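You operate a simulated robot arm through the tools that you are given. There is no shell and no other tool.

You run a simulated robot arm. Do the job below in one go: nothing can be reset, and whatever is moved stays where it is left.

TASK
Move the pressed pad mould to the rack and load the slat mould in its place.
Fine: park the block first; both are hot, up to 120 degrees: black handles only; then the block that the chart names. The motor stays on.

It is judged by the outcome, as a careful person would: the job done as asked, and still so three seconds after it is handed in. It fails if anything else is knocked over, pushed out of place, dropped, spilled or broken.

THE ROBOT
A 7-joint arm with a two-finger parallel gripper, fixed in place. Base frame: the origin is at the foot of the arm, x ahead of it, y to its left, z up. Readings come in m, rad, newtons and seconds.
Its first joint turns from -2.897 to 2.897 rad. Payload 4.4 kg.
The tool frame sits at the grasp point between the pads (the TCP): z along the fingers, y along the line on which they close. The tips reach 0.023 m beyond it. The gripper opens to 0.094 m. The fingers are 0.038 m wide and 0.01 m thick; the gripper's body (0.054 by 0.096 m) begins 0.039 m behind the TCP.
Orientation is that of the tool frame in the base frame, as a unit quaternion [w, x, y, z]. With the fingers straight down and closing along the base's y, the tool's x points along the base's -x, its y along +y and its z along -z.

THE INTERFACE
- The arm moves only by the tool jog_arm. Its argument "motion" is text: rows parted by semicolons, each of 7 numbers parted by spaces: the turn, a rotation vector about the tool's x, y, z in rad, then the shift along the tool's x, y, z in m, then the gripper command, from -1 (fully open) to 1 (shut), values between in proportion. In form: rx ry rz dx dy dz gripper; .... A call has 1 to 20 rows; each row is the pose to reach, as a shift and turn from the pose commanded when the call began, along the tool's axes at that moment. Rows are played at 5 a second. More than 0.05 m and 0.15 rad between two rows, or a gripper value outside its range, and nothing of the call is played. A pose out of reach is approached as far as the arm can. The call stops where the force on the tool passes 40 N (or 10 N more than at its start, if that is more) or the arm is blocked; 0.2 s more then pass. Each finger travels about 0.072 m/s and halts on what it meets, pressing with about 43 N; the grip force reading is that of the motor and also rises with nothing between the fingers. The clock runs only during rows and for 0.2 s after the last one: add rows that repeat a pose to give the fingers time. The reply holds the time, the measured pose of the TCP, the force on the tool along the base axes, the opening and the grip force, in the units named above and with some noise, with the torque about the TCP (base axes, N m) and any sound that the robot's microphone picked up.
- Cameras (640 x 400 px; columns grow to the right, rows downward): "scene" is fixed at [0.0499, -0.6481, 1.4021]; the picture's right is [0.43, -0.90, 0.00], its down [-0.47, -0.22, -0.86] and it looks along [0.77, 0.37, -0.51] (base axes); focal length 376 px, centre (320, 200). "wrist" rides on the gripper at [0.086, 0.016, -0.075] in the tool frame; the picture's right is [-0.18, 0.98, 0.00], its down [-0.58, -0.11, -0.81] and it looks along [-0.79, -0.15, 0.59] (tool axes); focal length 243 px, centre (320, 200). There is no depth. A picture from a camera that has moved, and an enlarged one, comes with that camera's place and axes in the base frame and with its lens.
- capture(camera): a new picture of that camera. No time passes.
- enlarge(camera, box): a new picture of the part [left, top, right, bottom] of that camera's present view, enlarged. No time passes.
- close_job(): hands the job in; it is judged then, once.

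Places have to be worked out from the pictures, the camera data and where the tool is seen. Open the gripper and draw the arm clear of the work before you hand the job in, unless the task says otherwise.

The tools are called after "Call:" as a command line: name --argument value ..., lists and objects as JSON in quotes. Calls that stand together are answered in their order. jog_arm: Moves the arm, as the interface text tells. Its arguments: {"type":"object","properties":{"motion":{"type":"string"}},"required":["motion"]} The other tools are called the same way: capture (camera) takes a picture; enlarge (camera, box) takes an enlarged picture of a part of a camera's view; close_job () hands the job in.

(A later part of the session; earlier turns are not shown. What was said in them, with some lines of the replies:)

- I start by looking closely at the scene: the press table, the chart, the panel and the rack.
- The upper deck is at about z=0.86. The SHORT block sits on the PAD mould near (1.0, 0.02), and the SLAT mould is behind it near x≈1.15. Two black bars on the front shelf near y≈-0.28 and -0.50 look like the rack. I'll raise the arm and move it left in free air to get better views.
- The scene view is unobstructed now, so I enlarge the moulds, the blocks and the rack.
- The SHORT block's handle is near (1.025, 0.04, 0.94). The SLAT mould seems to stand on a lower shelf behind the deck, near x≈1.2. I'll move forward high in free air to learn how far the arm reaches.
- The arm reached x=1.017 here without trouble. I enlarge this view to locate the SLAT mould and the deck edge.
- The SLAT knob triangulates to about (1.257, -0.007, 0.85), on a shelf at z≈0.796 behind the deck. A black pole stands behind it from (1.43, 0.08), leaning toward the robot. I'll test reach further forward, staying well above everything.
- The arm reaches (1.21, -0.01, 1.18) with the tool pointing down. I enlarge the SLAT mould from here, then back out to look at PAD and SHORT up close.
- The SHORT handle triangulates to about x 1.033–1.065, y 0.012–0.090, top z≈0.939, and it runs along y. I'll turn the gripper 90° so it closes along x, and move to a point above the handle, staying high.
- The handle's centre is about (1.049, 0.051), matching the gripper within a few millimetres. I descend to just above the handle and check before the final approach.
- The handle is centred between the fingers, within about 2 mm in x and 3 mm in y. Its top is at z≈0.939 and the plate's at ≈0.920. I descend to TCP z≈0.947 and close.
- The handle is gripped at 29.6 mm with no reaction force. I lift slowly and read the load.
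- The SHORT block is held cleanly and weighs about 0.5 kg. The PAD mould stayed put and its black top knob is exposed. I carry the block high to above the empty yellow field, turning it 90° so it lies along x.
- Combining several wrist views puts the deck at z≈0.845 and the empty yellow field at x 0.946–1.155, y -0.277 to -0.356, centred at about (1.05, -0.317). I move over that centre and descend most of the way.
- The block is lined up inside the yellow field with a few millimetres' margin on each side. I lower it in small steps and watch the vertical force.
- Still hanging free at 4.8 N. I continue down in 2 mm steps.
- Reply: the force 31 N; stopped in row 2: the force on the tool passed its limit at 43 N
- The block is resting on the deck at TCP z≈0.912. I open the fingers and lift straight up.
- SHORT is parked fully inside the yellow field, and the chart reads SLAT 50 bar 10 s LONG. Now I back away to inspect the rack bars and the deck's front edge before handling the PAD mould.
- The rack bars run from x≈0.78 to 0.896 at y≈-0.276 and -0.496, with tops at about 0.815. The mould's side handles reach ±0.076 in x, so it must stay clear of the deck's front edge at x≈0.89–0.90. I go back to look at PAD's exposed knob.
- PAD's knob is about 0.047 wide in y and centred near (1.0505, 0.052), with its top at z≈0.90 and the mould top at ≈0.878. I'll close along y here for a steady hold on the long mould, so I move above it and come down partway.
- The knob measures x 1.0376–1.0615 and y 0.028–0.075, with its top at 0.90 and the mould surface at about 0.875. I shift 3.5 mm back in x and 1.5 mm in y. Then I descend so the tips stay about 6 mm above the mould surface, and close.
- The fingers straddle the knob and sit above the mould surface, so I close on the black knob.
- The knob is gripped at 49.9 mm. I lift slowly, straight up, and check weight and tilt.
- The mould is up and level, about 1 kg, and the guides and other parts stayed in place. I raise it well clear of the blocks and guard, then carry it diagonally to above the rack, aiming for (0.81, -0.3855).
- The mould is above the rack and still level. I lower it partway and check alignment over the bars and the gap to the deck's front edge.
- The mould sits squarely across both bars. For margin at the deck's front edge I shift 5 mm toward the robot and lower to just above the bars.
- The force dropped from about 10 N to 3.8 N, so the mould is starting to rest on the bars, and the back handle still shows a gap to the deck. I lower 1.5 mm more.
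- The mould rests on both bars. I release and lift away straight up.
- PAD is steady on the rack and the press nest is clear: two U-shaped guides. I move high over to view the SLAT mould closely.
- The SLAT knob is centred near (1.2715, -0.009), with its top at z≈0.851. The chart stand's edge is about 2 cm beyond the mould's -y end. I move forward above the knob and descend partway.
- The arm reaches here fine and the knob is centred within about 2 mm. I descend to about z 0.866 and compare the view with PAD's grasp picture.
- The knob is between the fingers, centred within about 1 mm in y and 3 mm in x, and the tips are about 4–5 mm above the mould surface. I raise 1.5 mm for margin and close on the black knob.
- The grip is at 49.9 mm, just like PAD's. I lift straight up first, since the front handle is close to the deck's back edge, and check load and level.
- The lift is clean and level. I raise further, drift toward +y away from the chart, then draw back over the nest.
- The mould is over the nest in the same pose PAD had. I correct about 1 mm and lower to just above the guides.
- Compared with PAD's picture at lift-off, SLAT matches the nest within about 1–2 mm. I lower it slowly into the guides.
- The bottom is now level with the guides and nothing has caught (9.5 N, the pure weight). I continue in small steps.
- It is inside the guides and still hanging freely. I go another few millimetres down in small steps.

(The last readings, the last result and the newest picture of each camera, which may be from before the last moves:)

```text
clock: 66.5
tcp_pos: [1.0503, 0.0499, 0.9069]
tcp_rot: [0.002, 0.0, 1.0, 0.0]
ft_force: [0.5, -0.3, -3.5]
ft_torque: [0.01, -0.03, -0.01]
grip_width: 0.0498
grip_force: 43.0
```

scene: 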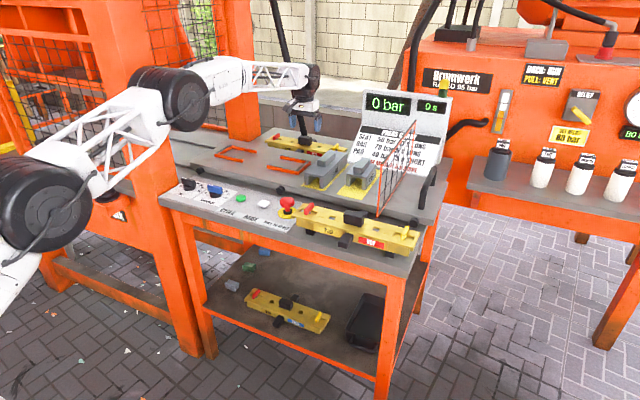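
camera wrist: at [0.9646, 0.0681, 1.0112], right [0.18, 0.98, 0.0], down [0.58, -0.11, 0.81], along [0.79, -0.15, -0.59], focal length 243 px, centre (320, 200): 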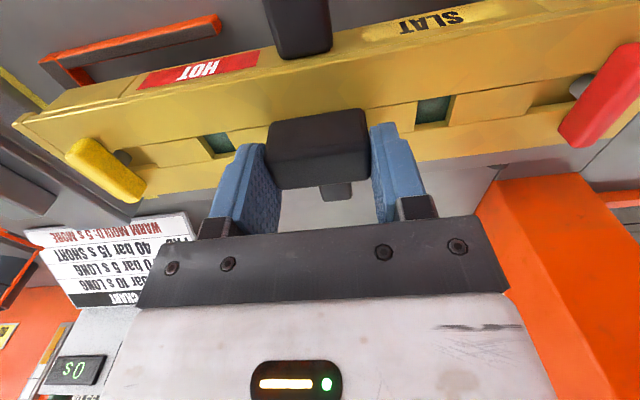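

Contact began at z≈0.907, exactly the height expected for the nest floor. I settle 1 mm more and check.

Call:
jog_arm --motion "0 0 0 0 0 0.0006 1; 0 0 0 0 0 0.0012 1; 0 0 0 0 0 0.0012 1"

Call:
enlarge --camera "scene" --box '[205, 115, 325, 190]'

Call:
capture --camera "wrist"

```text
clock: 67.3
tcp_pos: [1.0519, 0.0508, 0.908]
tcp_rot: [0.002, -0.001, 1.0, -0.001]
ft_force: [-1.2, 0.0, 2.0]
ft_torque: [0.63, 0.24, 0.16]
grip_width: 0.0497
grip_force: 43.1
```

```text
5.33 times, centred on (265, 152) of scene
camera zoom: at [0.0499, -0.6481, 1.4021], right [0.43, -0.9, 0.0], down [-0.47, -0.22, -0.86], along [0.77, 0.37, -0.51], focal length 2004 px, centre (613, 453)
```

zoom: 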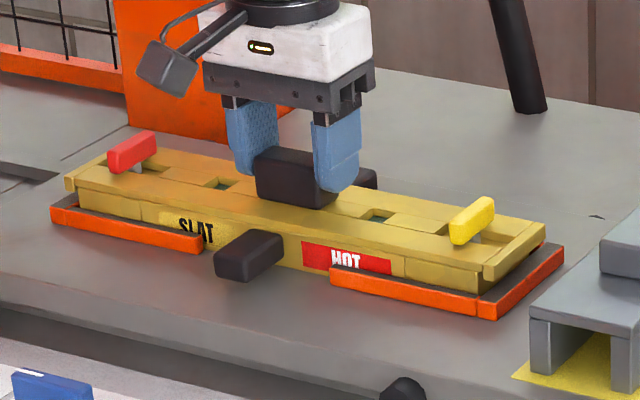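

```text
taken
camera wrist: at [0.9632, 0.0665, 0.9819], right [0.18, 0.98, 0.0], down [0.58, -0.11, 0.81], along [0.79, -0.15, -0.59], focal length 243 px, centre (320, 200)
```

wrist: 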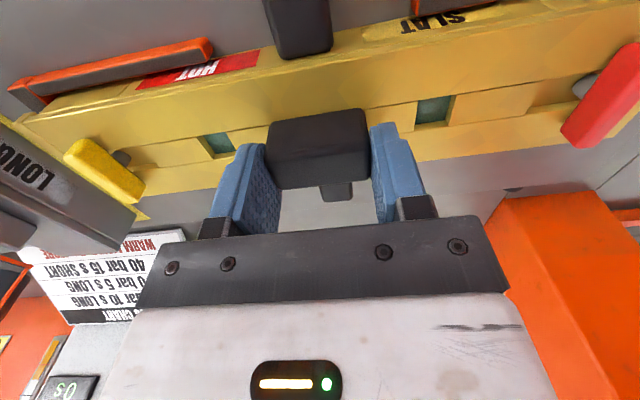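

SLAT sits at the same image position PAD had in the nest. I release and lift straight up.

Call:
jog_arm --motion "0 0 0 0 0 0 -0.1; 0 0 0 0 0 0 -0.3; 0 0 0 0 0 0 -0.6; 0 0 0 0 0 0 -0.8; 0 0 0 0 0 0 -0.8; 0 0 0 0 0 -0.015 -0.8; 0 0 0 0 0 -0.04 -0.8; 0 0 0 0 0 -0.08 -1; 0 0 0 0 0 -0.12 -1; 0 0 0 0 0 -0.16 -1; 0 0 0 0 0 -0.19 -1; 0 0 0 0 0 -0.19 -1"

Call:
enlarge --camera "scene" --box '[205, 115, 325, 190]'

Call:
capture --camera "wrist"

```text
clock: 69.9
tcp_pos: [1.0515, 0.0498, 1.0942]
tcp_rot: [0.001, 0.0, 1.0, -0.001]
ft_force: [0.0, 0.7, -0.5]
ft_torque: [0.01, 0.0, -0.03]
grip_width: 0.094
grip_force: 0.0
```

```text
5.33 times, centred on (265, 152) of scene
camera zoom: at [0.0499, -0.6481, 1.4021], right [0.43, -0.9, 0.0], down [-0.47, -0.22, -0.86], along [0.77, 0.37, -0.51], focal length 2004 px, centre (613, 453)
```

zoom: 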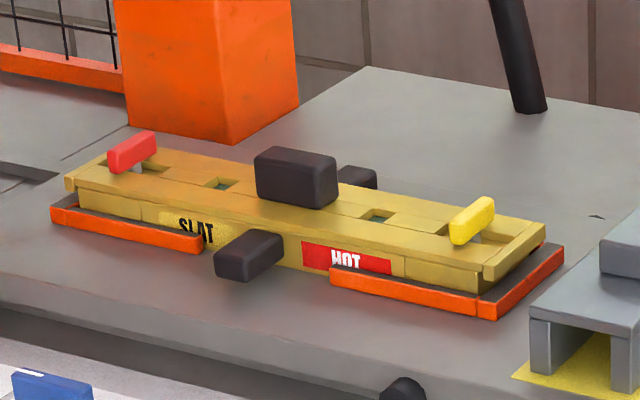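

```text
taken
camera wrist: at [0.9635, 0.0662, 1.1686], right [0.18, 0.98, 0.0], down [0.58, -0.11, 0.81], along [0.79, -0.15, -0.59], focal length 243 px, centre (320, 200)
```

wrist: 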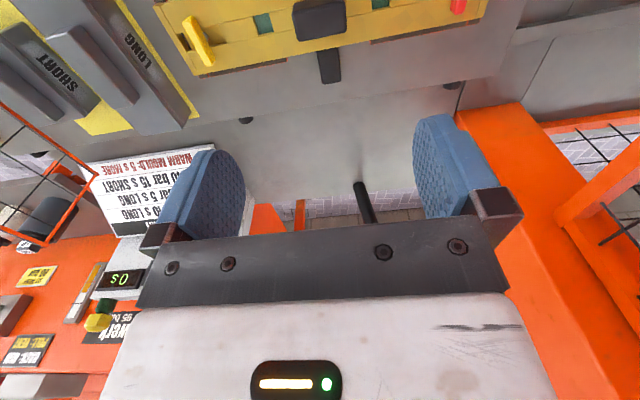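

SLAT is seated flat in the guides. Next is LONG: its handle runs along x near (1.05, -0.197). I move above it to look.

Call:
jog_arm --motion "0 0 0 0 -0.03 0 -1; 0 0 0 0 -0.07 0 -1; 0 0 0 0 -0.11 0 -1; 0 0 0 0 -0.15 0 -1; 0 0 0 0 -0.19 0 -1; 0 0 0 0 -0.23 0.02 -1; 0 0 0 0 -0.247 0.06 -1; 0 0 0 0 -0.247 0.1 -1; 0 0 0 0 -0.247 0.12 -1; 0 0 0 0 -0.247 0.12 -1"

Call:
capture --camera "wrist"

Call:
enlarge --camera "wrist" --box '[200, 0, 440, 150]'

Call:
enlarge --camera "scene" --box '[270, 110, 390, 200]'

```text
clock: 72.1
tcp_pos: [1.0545, -0.1968, 0.9762]
tcp_rot: [0.002, 0.0, 1.0, 0.0]
ft_force: [0.3, 0.4, -0.1]
ft_torque: [0.01, -0.02, 0.01]
grip_width: 0.0941
grip_force: 0.0
```

```text
taken
camera wrist: at [0.9659, -0.1792, 1.0504], right [0.18, 0.98, 0.0], down [0.58, -0.11, 0.81], along [0.79, -0.15, -0.59], focal length 243 px, centre (320, 200)
```

wrist: 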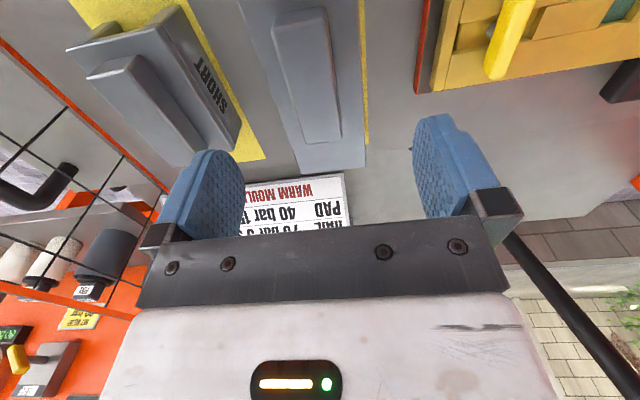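

```text
2.67 times, centred on (320, 75) of wrist
camera zoom: at [0.9659, -0.1792, 1.0504], right [0.18, 0.98, 0.0], down [0.58, -0.11, 0.81], along [0.79, -0.15, -0.59], focal length 647 px, centre (320, 533)
```

zoom: 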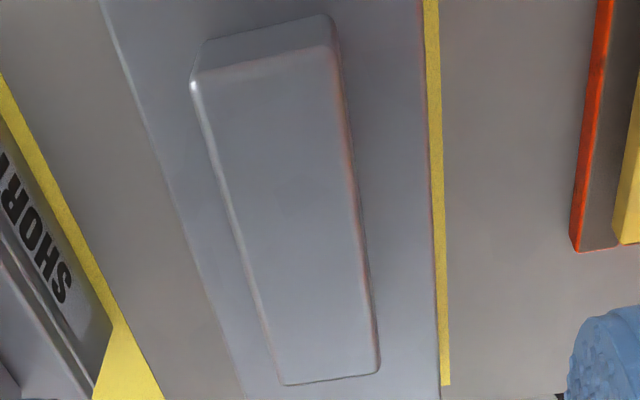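

```text
4.44 times, centred on (330, 155) of scene
camera zoom: at [0.0499, -0.6481, 1.4021], right [0.43, -0.9, 0.0], down [-0.47, -0.22, -0.86], along [0.77, 0.37, -0.51], focal length 1670 px, centre (276, 400)
```

zoom: 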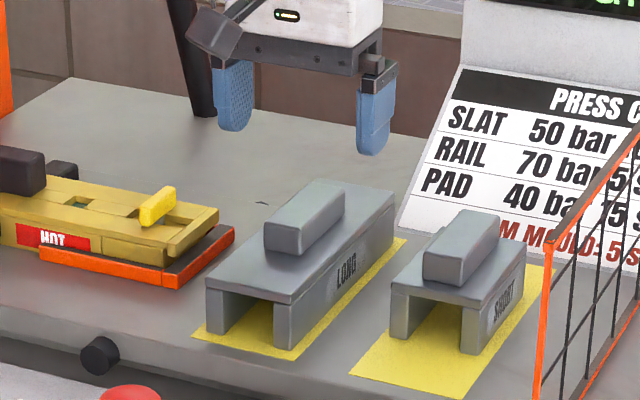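

LONG's handle spans x 1.011–1.089 and y -0.213 to -0.1845, centred at (1.050, -0.199), with its top at ≈0.904. I align to it, descend to TCP z≈0.914 and close.

Call:
jog_arm --motion "0 0 0 0.004 -0.002 0.02 -1; 0 0 0 0.004 -0.002 0.04 -1; 0 0 0 0.004 -0.002 0.056 -1; 0 0 0 0.004 -0.002 0.0615 -1; 0 0 0 0.004 -0.002 0.0615 -1"

Call:
capture --camera "wrist"

Call:
enlarge --camera "scene" --box '[290, 120, 380, 190]'

```text
clock: 73.3
tcp_pos: [1.048, -0.1987, 0.9137]
tcp_rot: [0.001, 0.0, 1.0, -0.001]
ft_force: [0.6, 0.1, -1.2]
ft_torque: [-0.01, -0.03, -0.01]
grip_width: 0.0939
grip_force: 0.1
```

```text
taken
camera wrist: at [0.9599, -0.1819, 0.9887], right [0.18, 0.98, 0.0], down [0.58, -0.11, 0.81], along [0.79, -0.15, -0.59], focal length 243 px, centre (320, 200)
```

wrist: 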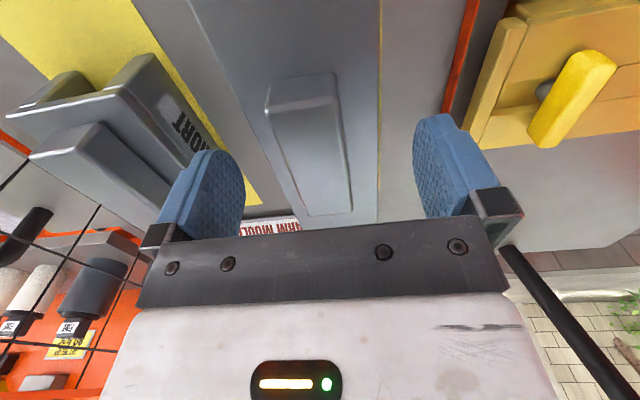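

```text
5.71 times, centred on (335, 155) of scene
camera zoom: at [0.0499, -0.6481, 1.4021], right [0.43, -0.9, 0.0], down [-0.47, -0.22, -0.86], along [0.77, 0.37, -0.51], focal length 2147 px, centre (234, 457)
```

zoom: 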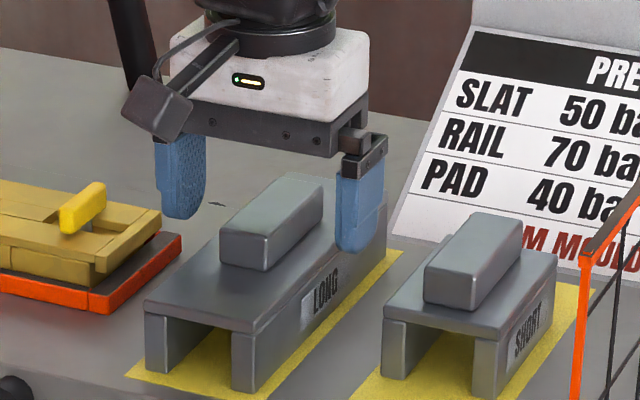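

The fingers straddle the handle with the tips above the plate. I close and lift a little to check.

Call:
jog_arm --motion "0 0 0 0 0 0 -0.3; 0 0 0 0 0 0 0.2; 0 0 0 0 0 0 0.6; 0 0 0 0 0 0 1; 0 0 0 0 0 0 1; 0 0 0 0 0 0 1; 0 0 0 0 0 0 1"

Call:
jog_arm --motion "0 0 0 0 0 -0.005 1; 0 0 0 0 0 -0.012 1; 0 0 0 0 0 -0.02 1; 0 0 0 0 0 -0.02 1"

Call:
enlarge --camera "scene" --box '[290, 120, 380, 190]'

Call:
capture --camera "wrist"

```text
clock: 74.9
tcp_pos: [1.0474, -0.1985, 0.9134]
tcp_rot: [0.002, 0.0, 1.0, -0.001]
ft_force: [-1.3, -1.7, 1.1]
ft_torque: [0.01, -0.05, -0.06]
grip_width: 0.0296
grip_force: 43.3
```

```text
clock: 75.9
tcp_pos: [1.046, -0.1981, 0.934]
tcp_rot: [0.002, -0.001, 1.0, -0.001]
ft_force: [-0.4, -0.4, -6.1]
ft_torque: [-0.04, 0.04, 0.0]
grip_width: 0.0298
grip_force: 43.1
```

```text
5.71 times, centred on (335, 155) of scene
camera zoom: at [0.0499, -0.6481, 1.4021], right [0.43, -0.9, 0.0], down [-0.47, -0.22, -0.86], along [0.77, 0.37, -0.51], focal length 2147 px, centre (234, 457)
```

zoom: 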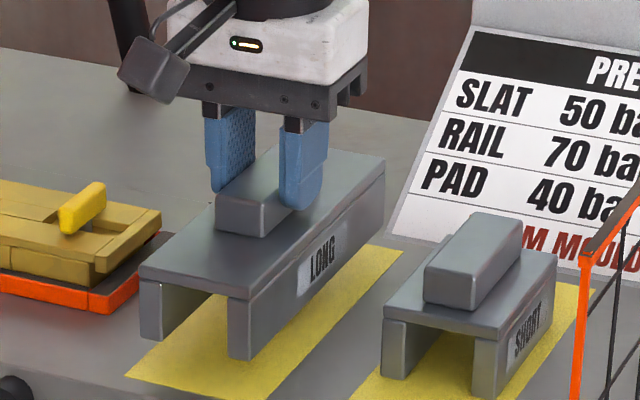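

```text
taken
camera wrist: at [0.9578, -0.1815, 1.0095], right [0.18, 0.98, 0.0], down [0.58, -0.11, 0.81], along [0.79, -0.15, -0.59], focal length 243 px, centre (320, 200)
```

wrist: 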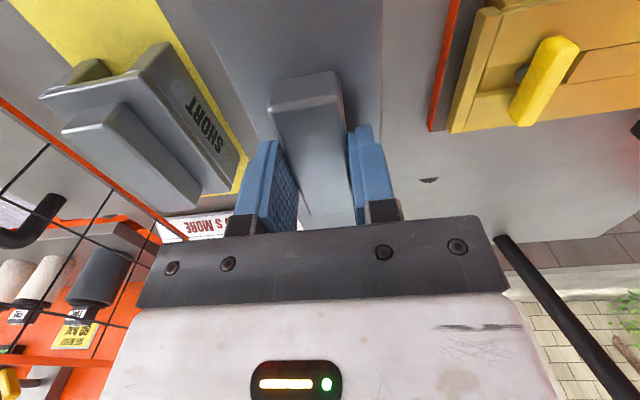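

LONG is held at 29.6 mm and weighs about 0.6 kg. I raise it clear, then carry it to above SLAT, turning it 90° so its tunnel runs along the mould.

Call:
jog_arm --motion "0 0 0 0 0 -0.03 1; 0 0 0 0 0 -0.065 1; 0 0 0 0 0 -0.1 1; 0 0 0 0 0 -0.135 1; 0 0 0 0 0 -0.16 1; 0 0 0 0 0 -0.16 1"

Call:
jog_arm --motion "0 0 -0.143 0 0.02 0 1; 0 0 -0.286 -0.001 0.042 0 1; 0 0 -0.428 -0.002 0.066 0 1; 0 0 -0.571 -0.002 0.09 0 1; 0 0 -0.714 -0.003 0.114 0 1; 0 0 -0.857 -0.003 0.138 0 1; 0 0 -1.0 -0.004 0.162 0 1; 0 0 -1.142 -0.004 0.186 0 1; 0 0 -1.285 -0.004 0.21 0 1; 0 0 -1.428 -0.004 0.232 0 1; 0 0 -1.5708 -0.004 0.247 0 1; 0 0 -1.5708 -0.004 0.247 0 1; 0 0 -1.5708 -0.004 0.247 0 1"

Call:
capture --camera "wrist"

Call:
enlarge --camera "scene" --box '[190, 70, 350, 190]'

```text
clock: 77.3
tcp_pos: [1.0467, -0.1982, 1.0946]
tcp_rot: [0.002, 0.0, 1.0, -0.002]
ft_force: [-0.1, 0.2, -6.5]
ft_torque: [0.02, 0.04, 0.01]
grip_width: 0.0297
grip_force: 43.2
```

```text
clock: 80.1
tcp_pos: [1.0488, 0.0494, 1.0935]
tcp_rot: [0.0, 0.708, -0.706, 0.002]
ft_force: [0.1, 0.4, -6.3]
ft_torque: [0.01, 0.03, -0.02]
grip_width: 0.0294
grip_force: 43.2
```

```text
taken
camera wrist: at [1.0319, -0.0381, 1.17], right [-0.98, 0.18, 0.0], down [0.11, 0.58, 0.81], along [0.15, 0.79, -0.59], focal length 243 px, centre (320, 200)
```

wrist: 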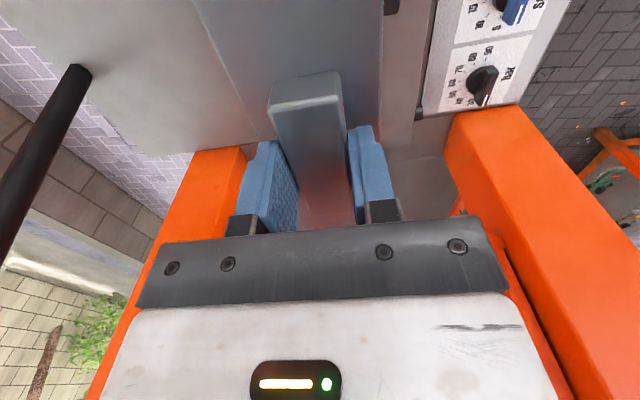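

```text
3.33 times, centred on (270, 130) of scene
camera zoom: at [0.0499, -0.6481, 1.4021], right [0.43, -0.9, 0.0], down [-0.47, -0.22, -0.86], along [0.77, 0.37, -0.51], focal length 1252 px, centre (487, 433)
```

zoom: 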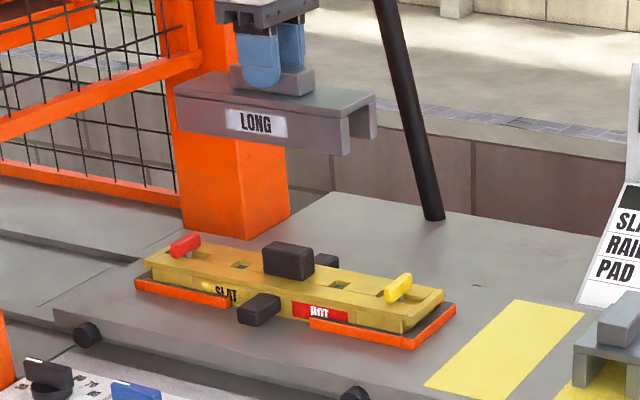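

LONG is above SLAT and fits between the two clips. I lower it to just above the mould and check.

Call:
jog_arm --motion "0 0 0 0 -0.001 0.03 1; 0 0 0 0 -0.0015 0.06 1; 0 0 0 0 -0.0015 0.09 1; 0 0 0 0 -0.0015 0.11 1; 0 0 0 0 -0.0015 0.124 1; 0 0 0 0 -0.0015 0.124 1; 0 0 0 0 -0.0015 0.124 1"

Call:
enlarge --camera "scene" --box '[205, 105, 325, 195]'

Call:
capture --camera "wrist"

```text
clock: 81.7
tcp_pos: [1.0539, 0.0492, 0.974]
tcp_rot: [0.002, -0.706, 0.708, -0.003]
ft_force: [3.4, 1.1, 33.9]
ft_torque: [0.01, 0.53, 0.01]
grip_width: 0.0294
grip_force: 43.1
```

```text
4.44 times, centred on (265, 150) of scene
camera zoom: at [0.0499, -0.6481, 1.4021], right [0.43, -0.9, 0.0], down [-0.47, -0.22, -0.86], along [0.77, 0.37, -0.51], focal length 1670 px, centre (564, 422)
```

zoom: 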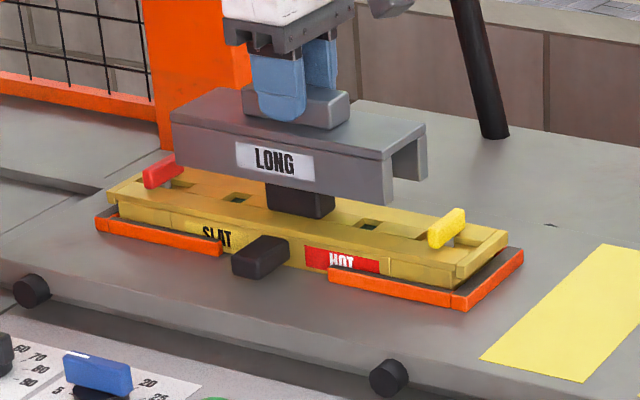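

```text
taken
camera wrist: at [1.0373, -0.0369, 1.0498], right [-0.98, 0.18, -0.01], down [0.1, 0.58, 0.81], along [0.15, 0.79, -0.59], focal length 243 px, centre (320, 200)
```

wrist: 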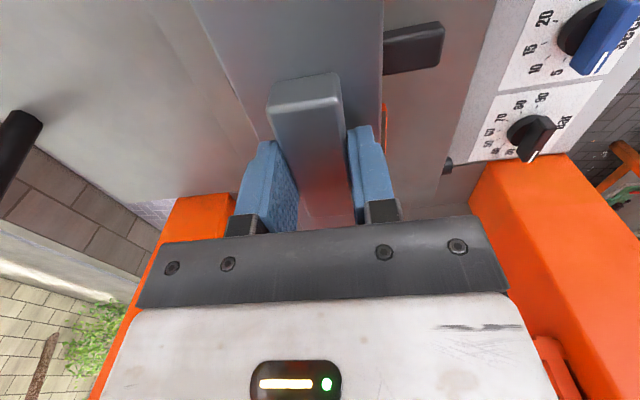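

At z≈0.974 there is an unexpected contact: 34 N upward, centred about 2 cm on the -x side. The block's front leg has probably touched the knob top. I lift off at once and inspect.

Call:
jog_arm --motion "0 0 0 0 0 -0.01 1; 0 0 0 0 0 -0.02 1; 0 0 0 0 0 -0.03 1; 0 0 0 0 0 -0.03 1"

Call:
enlarge --camera "scene" --box '[220, 105, 320, 185]'

Call:
enlarge --camera "wrist" --box '[180, 0, 460, 220]'

```text
clock: 82.7
tcp_pos: [1.0533, 0.0485, 1.0019]
tcp_rot: [0.0, 0.707, -0.707, 0.001]
ft_force: [0.0, 0.6, -6.6]
ft_torque: [-0.05, -0.03, 0.04]
grip_width: 0.0298
grip_force: 42.9
```

```text
5.00 times, centred on (270, 145) of scene
camera zoom: at [0.0499, -0.6481, 1.4021], right [0.43, -0.9, 0.0], down [-0.47, -0.22, -0.86], along [0.77, 0.37, -0.51], focal length 1878 px, centre (570, 475)
```

zoom: 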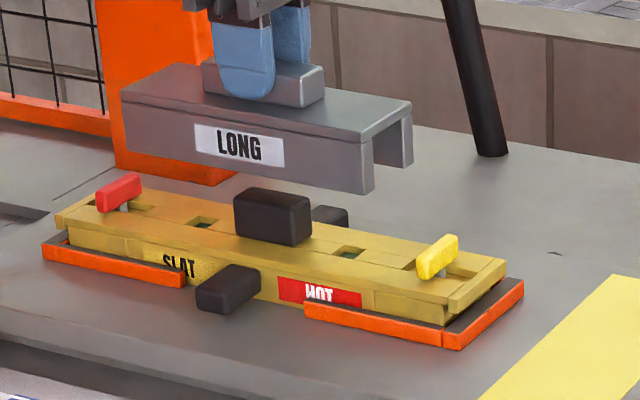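

```text
1.82 times, centred on (320, 110) of wrist
camera zoom: at [1.0363, -0.0369, 1.0759], right [-0.98, 0.18, 0.0], down [0.11, 0.58, 0.81], along [0.15, 0.79, -0.59], focal length 441 px, centre (320, 364)
```

zoom: 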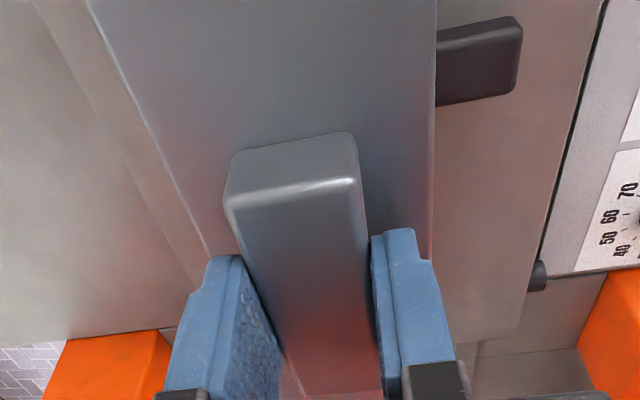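

The block is level and SLAT has not moved. The gripper actually sits at x≈1.0525, so the front leg caught the edge of the knob, whose centre must be near 1.046–1.048. I shift 5.5 mm toward -x and lower to just above the previous contact height.

Call:
jog_arm --motion "0 0 0 0 0.003 0 1; 0 0 0 0 0.0055 0 1; 0 0 0 0 0.0055 0.01 1; 0 0 0 0 0.0055 0.02 1; 0 0 0 0 0.0055 0.02 1; 0 0 0 0 0.0055 0.02 1"

Call:
enlarge --camera "scene" --box '[220, 105, 320, 185]'

```text
clock: 84.1
tcp_pos: [1.0469, 0.0491, 0.9812]
tcp_rot: [0.0, 0.707, -0.707, 0.002]
ft_force: [0.1, 0.1, -6.6]
ft_torque: [-0.01, 0.01, 0.0]
grip_width: 0.0296
grip_force: 42.9
```

```text
5.00 times, centred on (270, 145) of scene
camera zoom: at [0.0499, -0.6481, 1.4021], right [0.43, -0.9, 0.0], down [-0.47, -0.22, -0.86], along [0.77, 0.37, -0.51], focal length 1878 px, centre (570, 475)
```

zoom: 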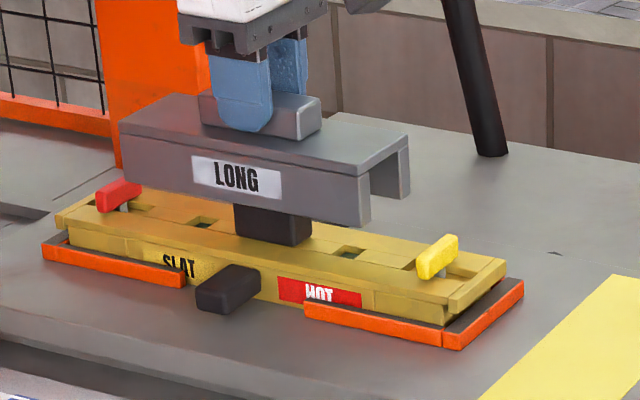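

The block's ends, about ±0.10 from centre, stay well inside the clips at ±0.12. I continue down in small steps past the knob height.

Call:
jog_arm --motion "0 0 0 0 0 0.003 1; 0 0 0 0 0 0.006 1; 0 0 0 0 0 0.009 1; 0 0 0 0 0 0.009 1"

```text
clock: 85.1
tcp_pos: [1.0471, 0.0485, 0.9715]
tcp_rot: [0.0, 0.707, -0.707, 0.001]
ft_force: [-0.2, 0.2, -6.4]
ft_torque: [0.0, 0.01, 0.0]
grip_width: 0.0296
grip_force: 42.8
```

It is now below the earlier contact height and still free (6.4 N, the pure weight). The knob is entering the tunnel, so I continue slowly.

Call:
jog_arm --motion "0 0 0 0 0 0.003 1; 0 0 0 0 0 0.006 1; 0 0 0 0 0 0.009 1; 0 0 0 0 0 0.012 1; 0 0 0 0 0 0.015 1; 0 0 0 0 0 0.015 1"

Call:
enlarge --camera "scene" --box '[220, 105, 320, 185]'

Call:
capture --camera "wrist"

```text
clock: 86.5
tcp_pos: [1.0463, 0.0486, 0.9563]
tcp_rot: [0.0, -0.707, 0.707, -0.003]
ft_force: [0.2, -0.2, -6.1]
ft_torque: [-0.01, 0.03, 0.02]
grip_width: 0.0297
grip_force: 42.4
```

```text
5.00 times, centred on (270, 145) of scene
camera zoom: at [0.0499, -0.6481, 1.4021], right [0.43, -0.9, 0.0], down [-0.47, -0.22, -0.86], along [0.77, 0.37, -0.51], focal length 1878 px, centre (570, 475)
```

zoom: 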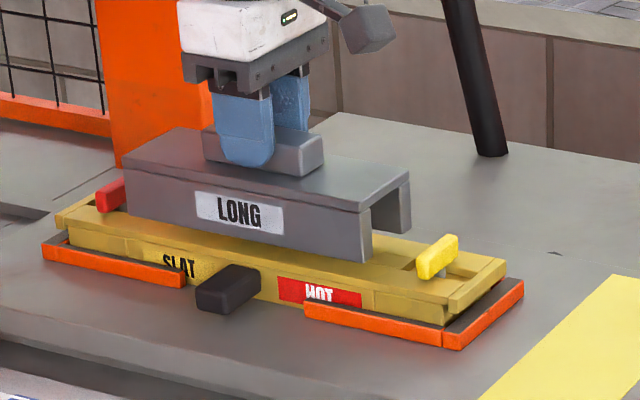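

```text
taken
camera wrist: at [1.029, -0.037, 1.031], right [-0.98, 0.18, 0.0], down [0.11, 0.58, 0.81], along [0.15, 0.79, -0.59], focal length 243 px, centre (320, 200)
```

wrist: 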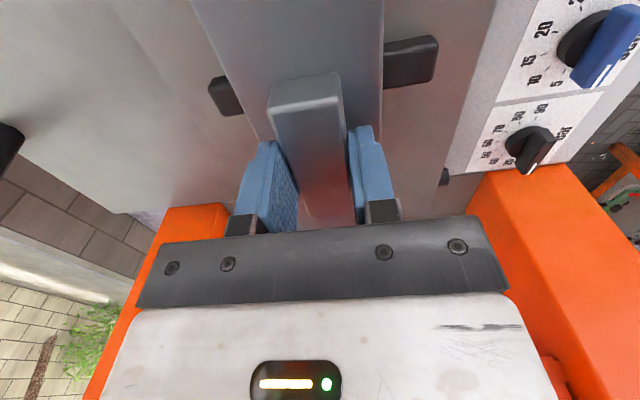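

The tunnel is over the knob and the block hangs free. The expected seat is at TCP z≈0.947, so I go down in 2 mm steps.

Call:
jog_arm --motion "0 0 0 0 0 0.002 1; 0 0 0 0 0 0.004 1; 0 0 0 0 0 0.006 1; 0 0 0 0 0 0.006 1"

```text
clock: 87.5
tcp_pos: [1.0475, 0.0486, 0.9504]
tcp_rot: [0.001, -0.707, 0.707, -0.001]
ft_force: [0.0, -0.2, -6.4]
ft_torque: [-0.02, 0.03, -0.04]
grip_width: 0.0297
grip_force: 43.0
```

Still free at 0.9504. I take the last few millimetres in 1 mm steps.

Call:
jog_arm --motion "0 0 0 0 0 0.001 1; 0 0 0 0 0 0.002 1; 0 0 0 0 0 0.003 1; 0 0 0 0 0 0.003 1"

```text
clock: 88.5
tcp_pos: [1.0465, 0.0481, 0.9474]
tcp_rot: [-0.002, 0.707, -0.707, 0.002]
ft_force: [-0.1, -0.5, -5.8]
ft_torque: [-0.02, 0.03, -0.01]
grip_width: 0.0296
grip_force: 43.3
```

Call:
jog_arm --motion "0 0 0 0 0 0.001 1; 0 0 0 0 0 0.002 1; 0 0 0 0 0 0.002 1"

Call:
enlarge --camera "scene" --box '[220, 105, 320, 185]'

```text
clock: 89.3
tcp_pos: [1.0461, 0.0494, 0.946]
tcp_rot: [0.001, -0.707, 0.707, -0.002]
ft_force: [-0.1, 0.4, -6.5]
ft_torque: [-0.03, -0.01, 0.01]
grip_width: 0.0299
grip_force: 42.8
```

```text
5.00 times, centred on (270, 145) of scene
camera zoom: at [0.0499, -0.6481, 1.4021], right [0.43, -0.9, 0.0], down [-0.47, -0.22, -0.86], along [0.77, 0.37, -0.51], focal length 1878 px, centre (570, 475)
```

zoom: 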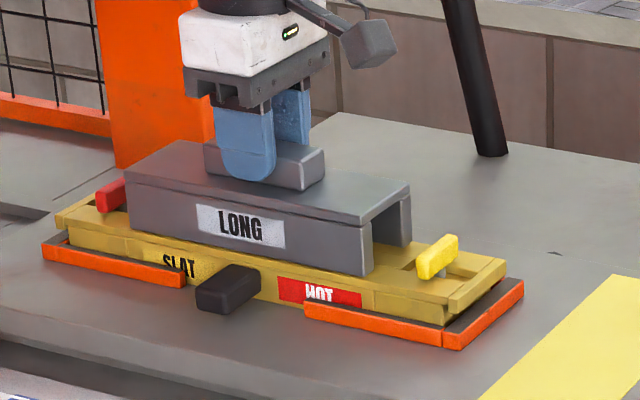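

Still the full weight in the hand at 0.946. The block may have slid slightly in the grip at the earlier contact. I continue 1 mm at a time.

Call:
jog_arm --motion "0 0 0 0 0 0.001 1; 0 0 0 0 0 0.002 1; 0 0 0 0 0 0.002 1"

```text
clock: 90.1
tcp_pos: [1.0449, 0.0489, 0.9446]
tcp_rot: [0.001, -0.707, 0.707, -0.001]
ft_force: [0.5, -2.7, 1.1]
ft_torque: [0.01, 0.21, 0.06]
grip_width: 0.0297
grip_force: 43.3
```

The block has now taken its weight on the mould (net 7.5 N support at z≈0.9445, matching the expected seat). I settle a hair more, then open gently and lift.

Call:
jog_arm --motion "0 0 0 0 0 0.0006 1; 0 0 0 0 0 0.0006 1"

Call:
enlarge --camera "scene" --box '[220, 105, 320, 185]'

```text
clock: 90.7
tcp_pos: [1.0466, 0.0489, 0.9439]
tcp_rot: [-0.001, 0.707, -0.707, 0.001]
ft_force: [-6.2, 0.1, 12.3]
ft_torque: [-0.1, 0.5, 0.0]
grip_width: 0.0299
grip_force: 43.1
```

```text
5.00 times, centred on (270, 145) of scene
camera zoom: at [0.0499, -0.6481, 1.4021], right [0.43, -0.9, 0.0], down [-0.47, -0.22, -0.86], along [0.77, 0.37, -0.51], focal length 1878 px, centre (570, 475)
```

zoom: 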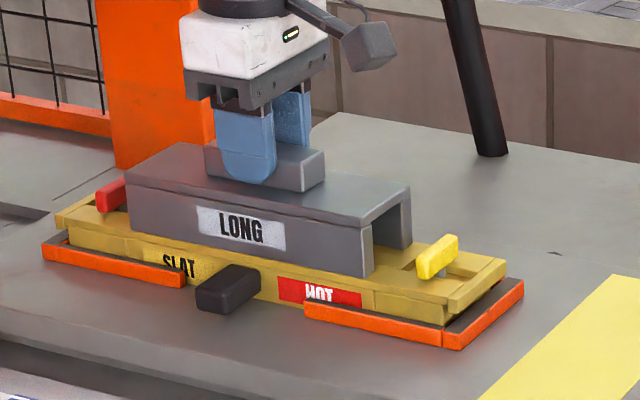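

LONG's bottom edge lies on the same line SHORT's had when it was seated on PAD, so it is seated. I open and lift away.

Call:
jog_arm --motion "0 0 0 0 0 -0.0005 0.3; 0 0 0 0 0 -0.0005 0; 0 0 0 0 0 -0.0005 -0.3; 0 0 0 0 0 -0.0005 -0.6; 0 0 0 0 0 -0.0005 -0.6; 0 0 0 0 0 -0.02 -0.6; 0 0 0 0 0 -0.05 -0.6; 0 0 0 0 0 -0.09 -0.8; 0 0 0 0 0 -0.13 -1; 0 0 0 0 0 -0.17 -1; 0 0 0 0 0 -0.2 -1; 0 0 0 0 0 -0.2 -1"

Call:
enlarge --camera "scene" --box '[220, 105, 320, 185]'

Call:
capture --camera "wrist"

```text
clock: 93.3
tcp_pos: [1.0442, 0.0487, 1.1431]
tcp_rot: [-0.001, 0.708, -0.706, 0.002]
ft_force: [0.2, 0.2, -0.7]
ft_torque: [0.0, 0.0, 0.01]
grip_width: 0.094
grip_force: 0.0
```

```text
5.00 times, centred on (270, 145) of scene
camera zoom: at [0.0499, -0.6481, 1.4021], right [0.43, -0.9, 0.0], down [-0.47, -0.22, -0.86], along [0.77, 0.37, -0.51], focal length 1878 px, centre (570, 475)
```

zoom: 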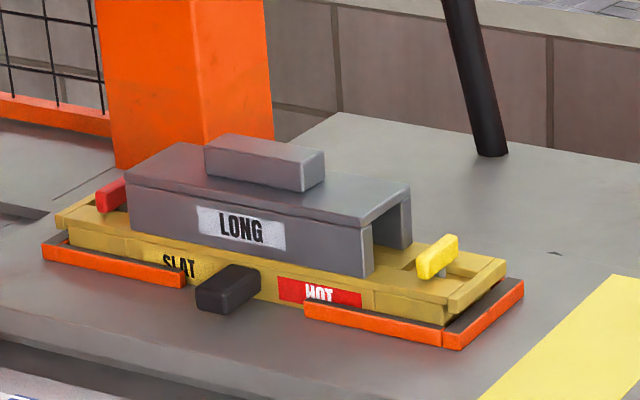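

```text
taken
camera wrist: at [1.0273, -0.0372, 1.2185], right [-0.98, 0.18, 0.0], down [0.11, 0.58, 0.81], along [0.15, 0.79, -0.59], focal length 243 px, centre (320, 200)
```

wrist: 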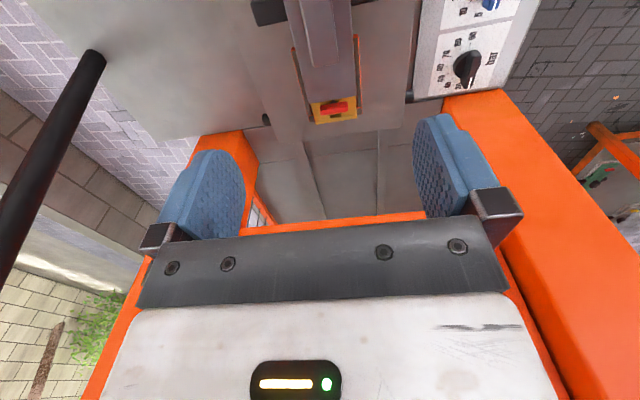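

LONG rests flat on SLAT. I check its seating from above, then withdraw the arm back and up, clear of the work.

Call:
enlarge --camera "wrist" --box '[240, 0, 400, 130]'

Call:
jog_arm --motion "0 0 0.143 0 0.02 -0.03 -1; 0 0 0.286 0.01 0.05 -0.06 -1; 0 0 0.428 0.02 0.085 -0.09 -1; 0 0 0.571 0.03 0.12 -0.11 -1; 0 0 0.714 0.04 0.155 -0.13 -1; 0 0 0.857 0.05 0.19 -0.14 -1; 0 0 1.0 0.06 0.225 -0.14 -1; 0 0 1.142 0.08 0.26 -0.14 -1; 0 0 1.285 0.1 0.295 -0.14 -1; 0 0 1.428 0.12 0.33 -0.14 -1; 0 0 1.5708 0.14 0.36 -0.14 -1; 0 0 1.5708 0.15 0.385 -0.14 -1; 0 0 1.5708 0.15 0.385 -0.14 -1"

Call:
capture --camera "scene"

Call:
capture --camera "wrist"

Call:
enlarge --camera "scene" --box '[170, 110, 450, 285]'

```text
3.08 times, centred on (320, 65) of wrist
camera zoom: at [1.0273, -0.0372, 1.2185], right [-0.98, 0.18, 0.0], down [0.11, 0.58, 0.81], along [0.15, 0.79, -0.59], focal length 746 px, centre (320, 615)
```

zoom: 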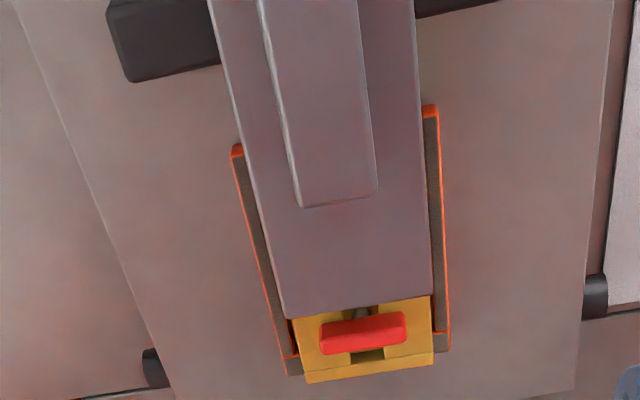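

```text
clock: 96.1
tcp_pos: [0.6601, -0.0987, 1.2821]
tcp_rot: [0.002, 0.0, 1.0, -0.001]
ft_force: [0.8, 0.8, 0.2]
ft_torque: [0.01, -0.02, 0.01]
grip_width: 0.0939
grip_force: 0.1
```

```text
taken
```

scene: 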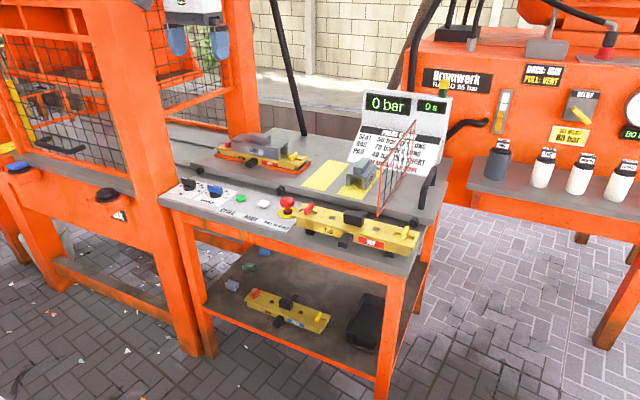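

```text
taken
camera wrist: at [0.5716, -0.0817, 1.3569], right [0.18, 0.98, 0.0], down [0.58, -0.11, 0.81], along [0.79, -0.15, -0.59], focal length 243 px, centre (320, 200)
```

wrist: 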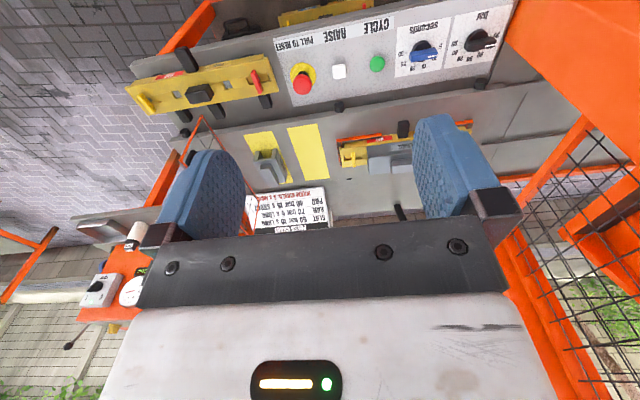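

```text
2.29 times, centred on (310, 198) of scene
camera zoom: at [0.0499, -0.6481, 1.4021], right [0.43, -0.9, 0.0], down [-0.47, -0.22, -0.86], along [0.77, 0.37, -0.51], focal length 859 px, centre (343, 206)
```

zoom: 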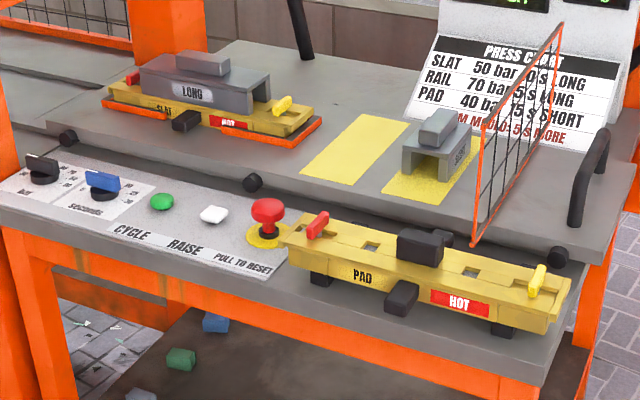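

The final pictures show:
- SHORT is parked in its yellow field.
- PAD rests on both rack bars.
- SLAT sits in the guides with LONG flat on it.
- Nothing else has been moved, and the stop button is untouched.

The gripper is open and the arm is clear, so I hand the job in.

Call:
close_job

```text
The job is handed in.
```

The pressed PAD mould is on the rack, and the SLAT mould is in its place in the press guides with the LONG block on top, as the chart names for SLAT. I handed the job in with the gripper open and the arm clear.

- **SHORT block:** I parked it first. It sits inside the empty yellow field on the deck.
- **PAD mould:** I lifted it by its black top knob only. It rests across both bars, about 3 cm toward the robot from their middle, because its back handle would otherwise have hit the deck's front edge. I took the two black bars on the front shelf as the rack; nothing there is labelled.
- **SLAT mould:** I lifted it by its black top knob only. In the pictures it sits within 1–2 mm of where PAD was.
- **LONG block:** On the first try its leg caught the top of SLAT's knob, at about 40 N. I lifted off and shifted it about 5 mm, and it then seated flat. SLAT did not move.

I did not touch any of the controls, so the motor is still on.
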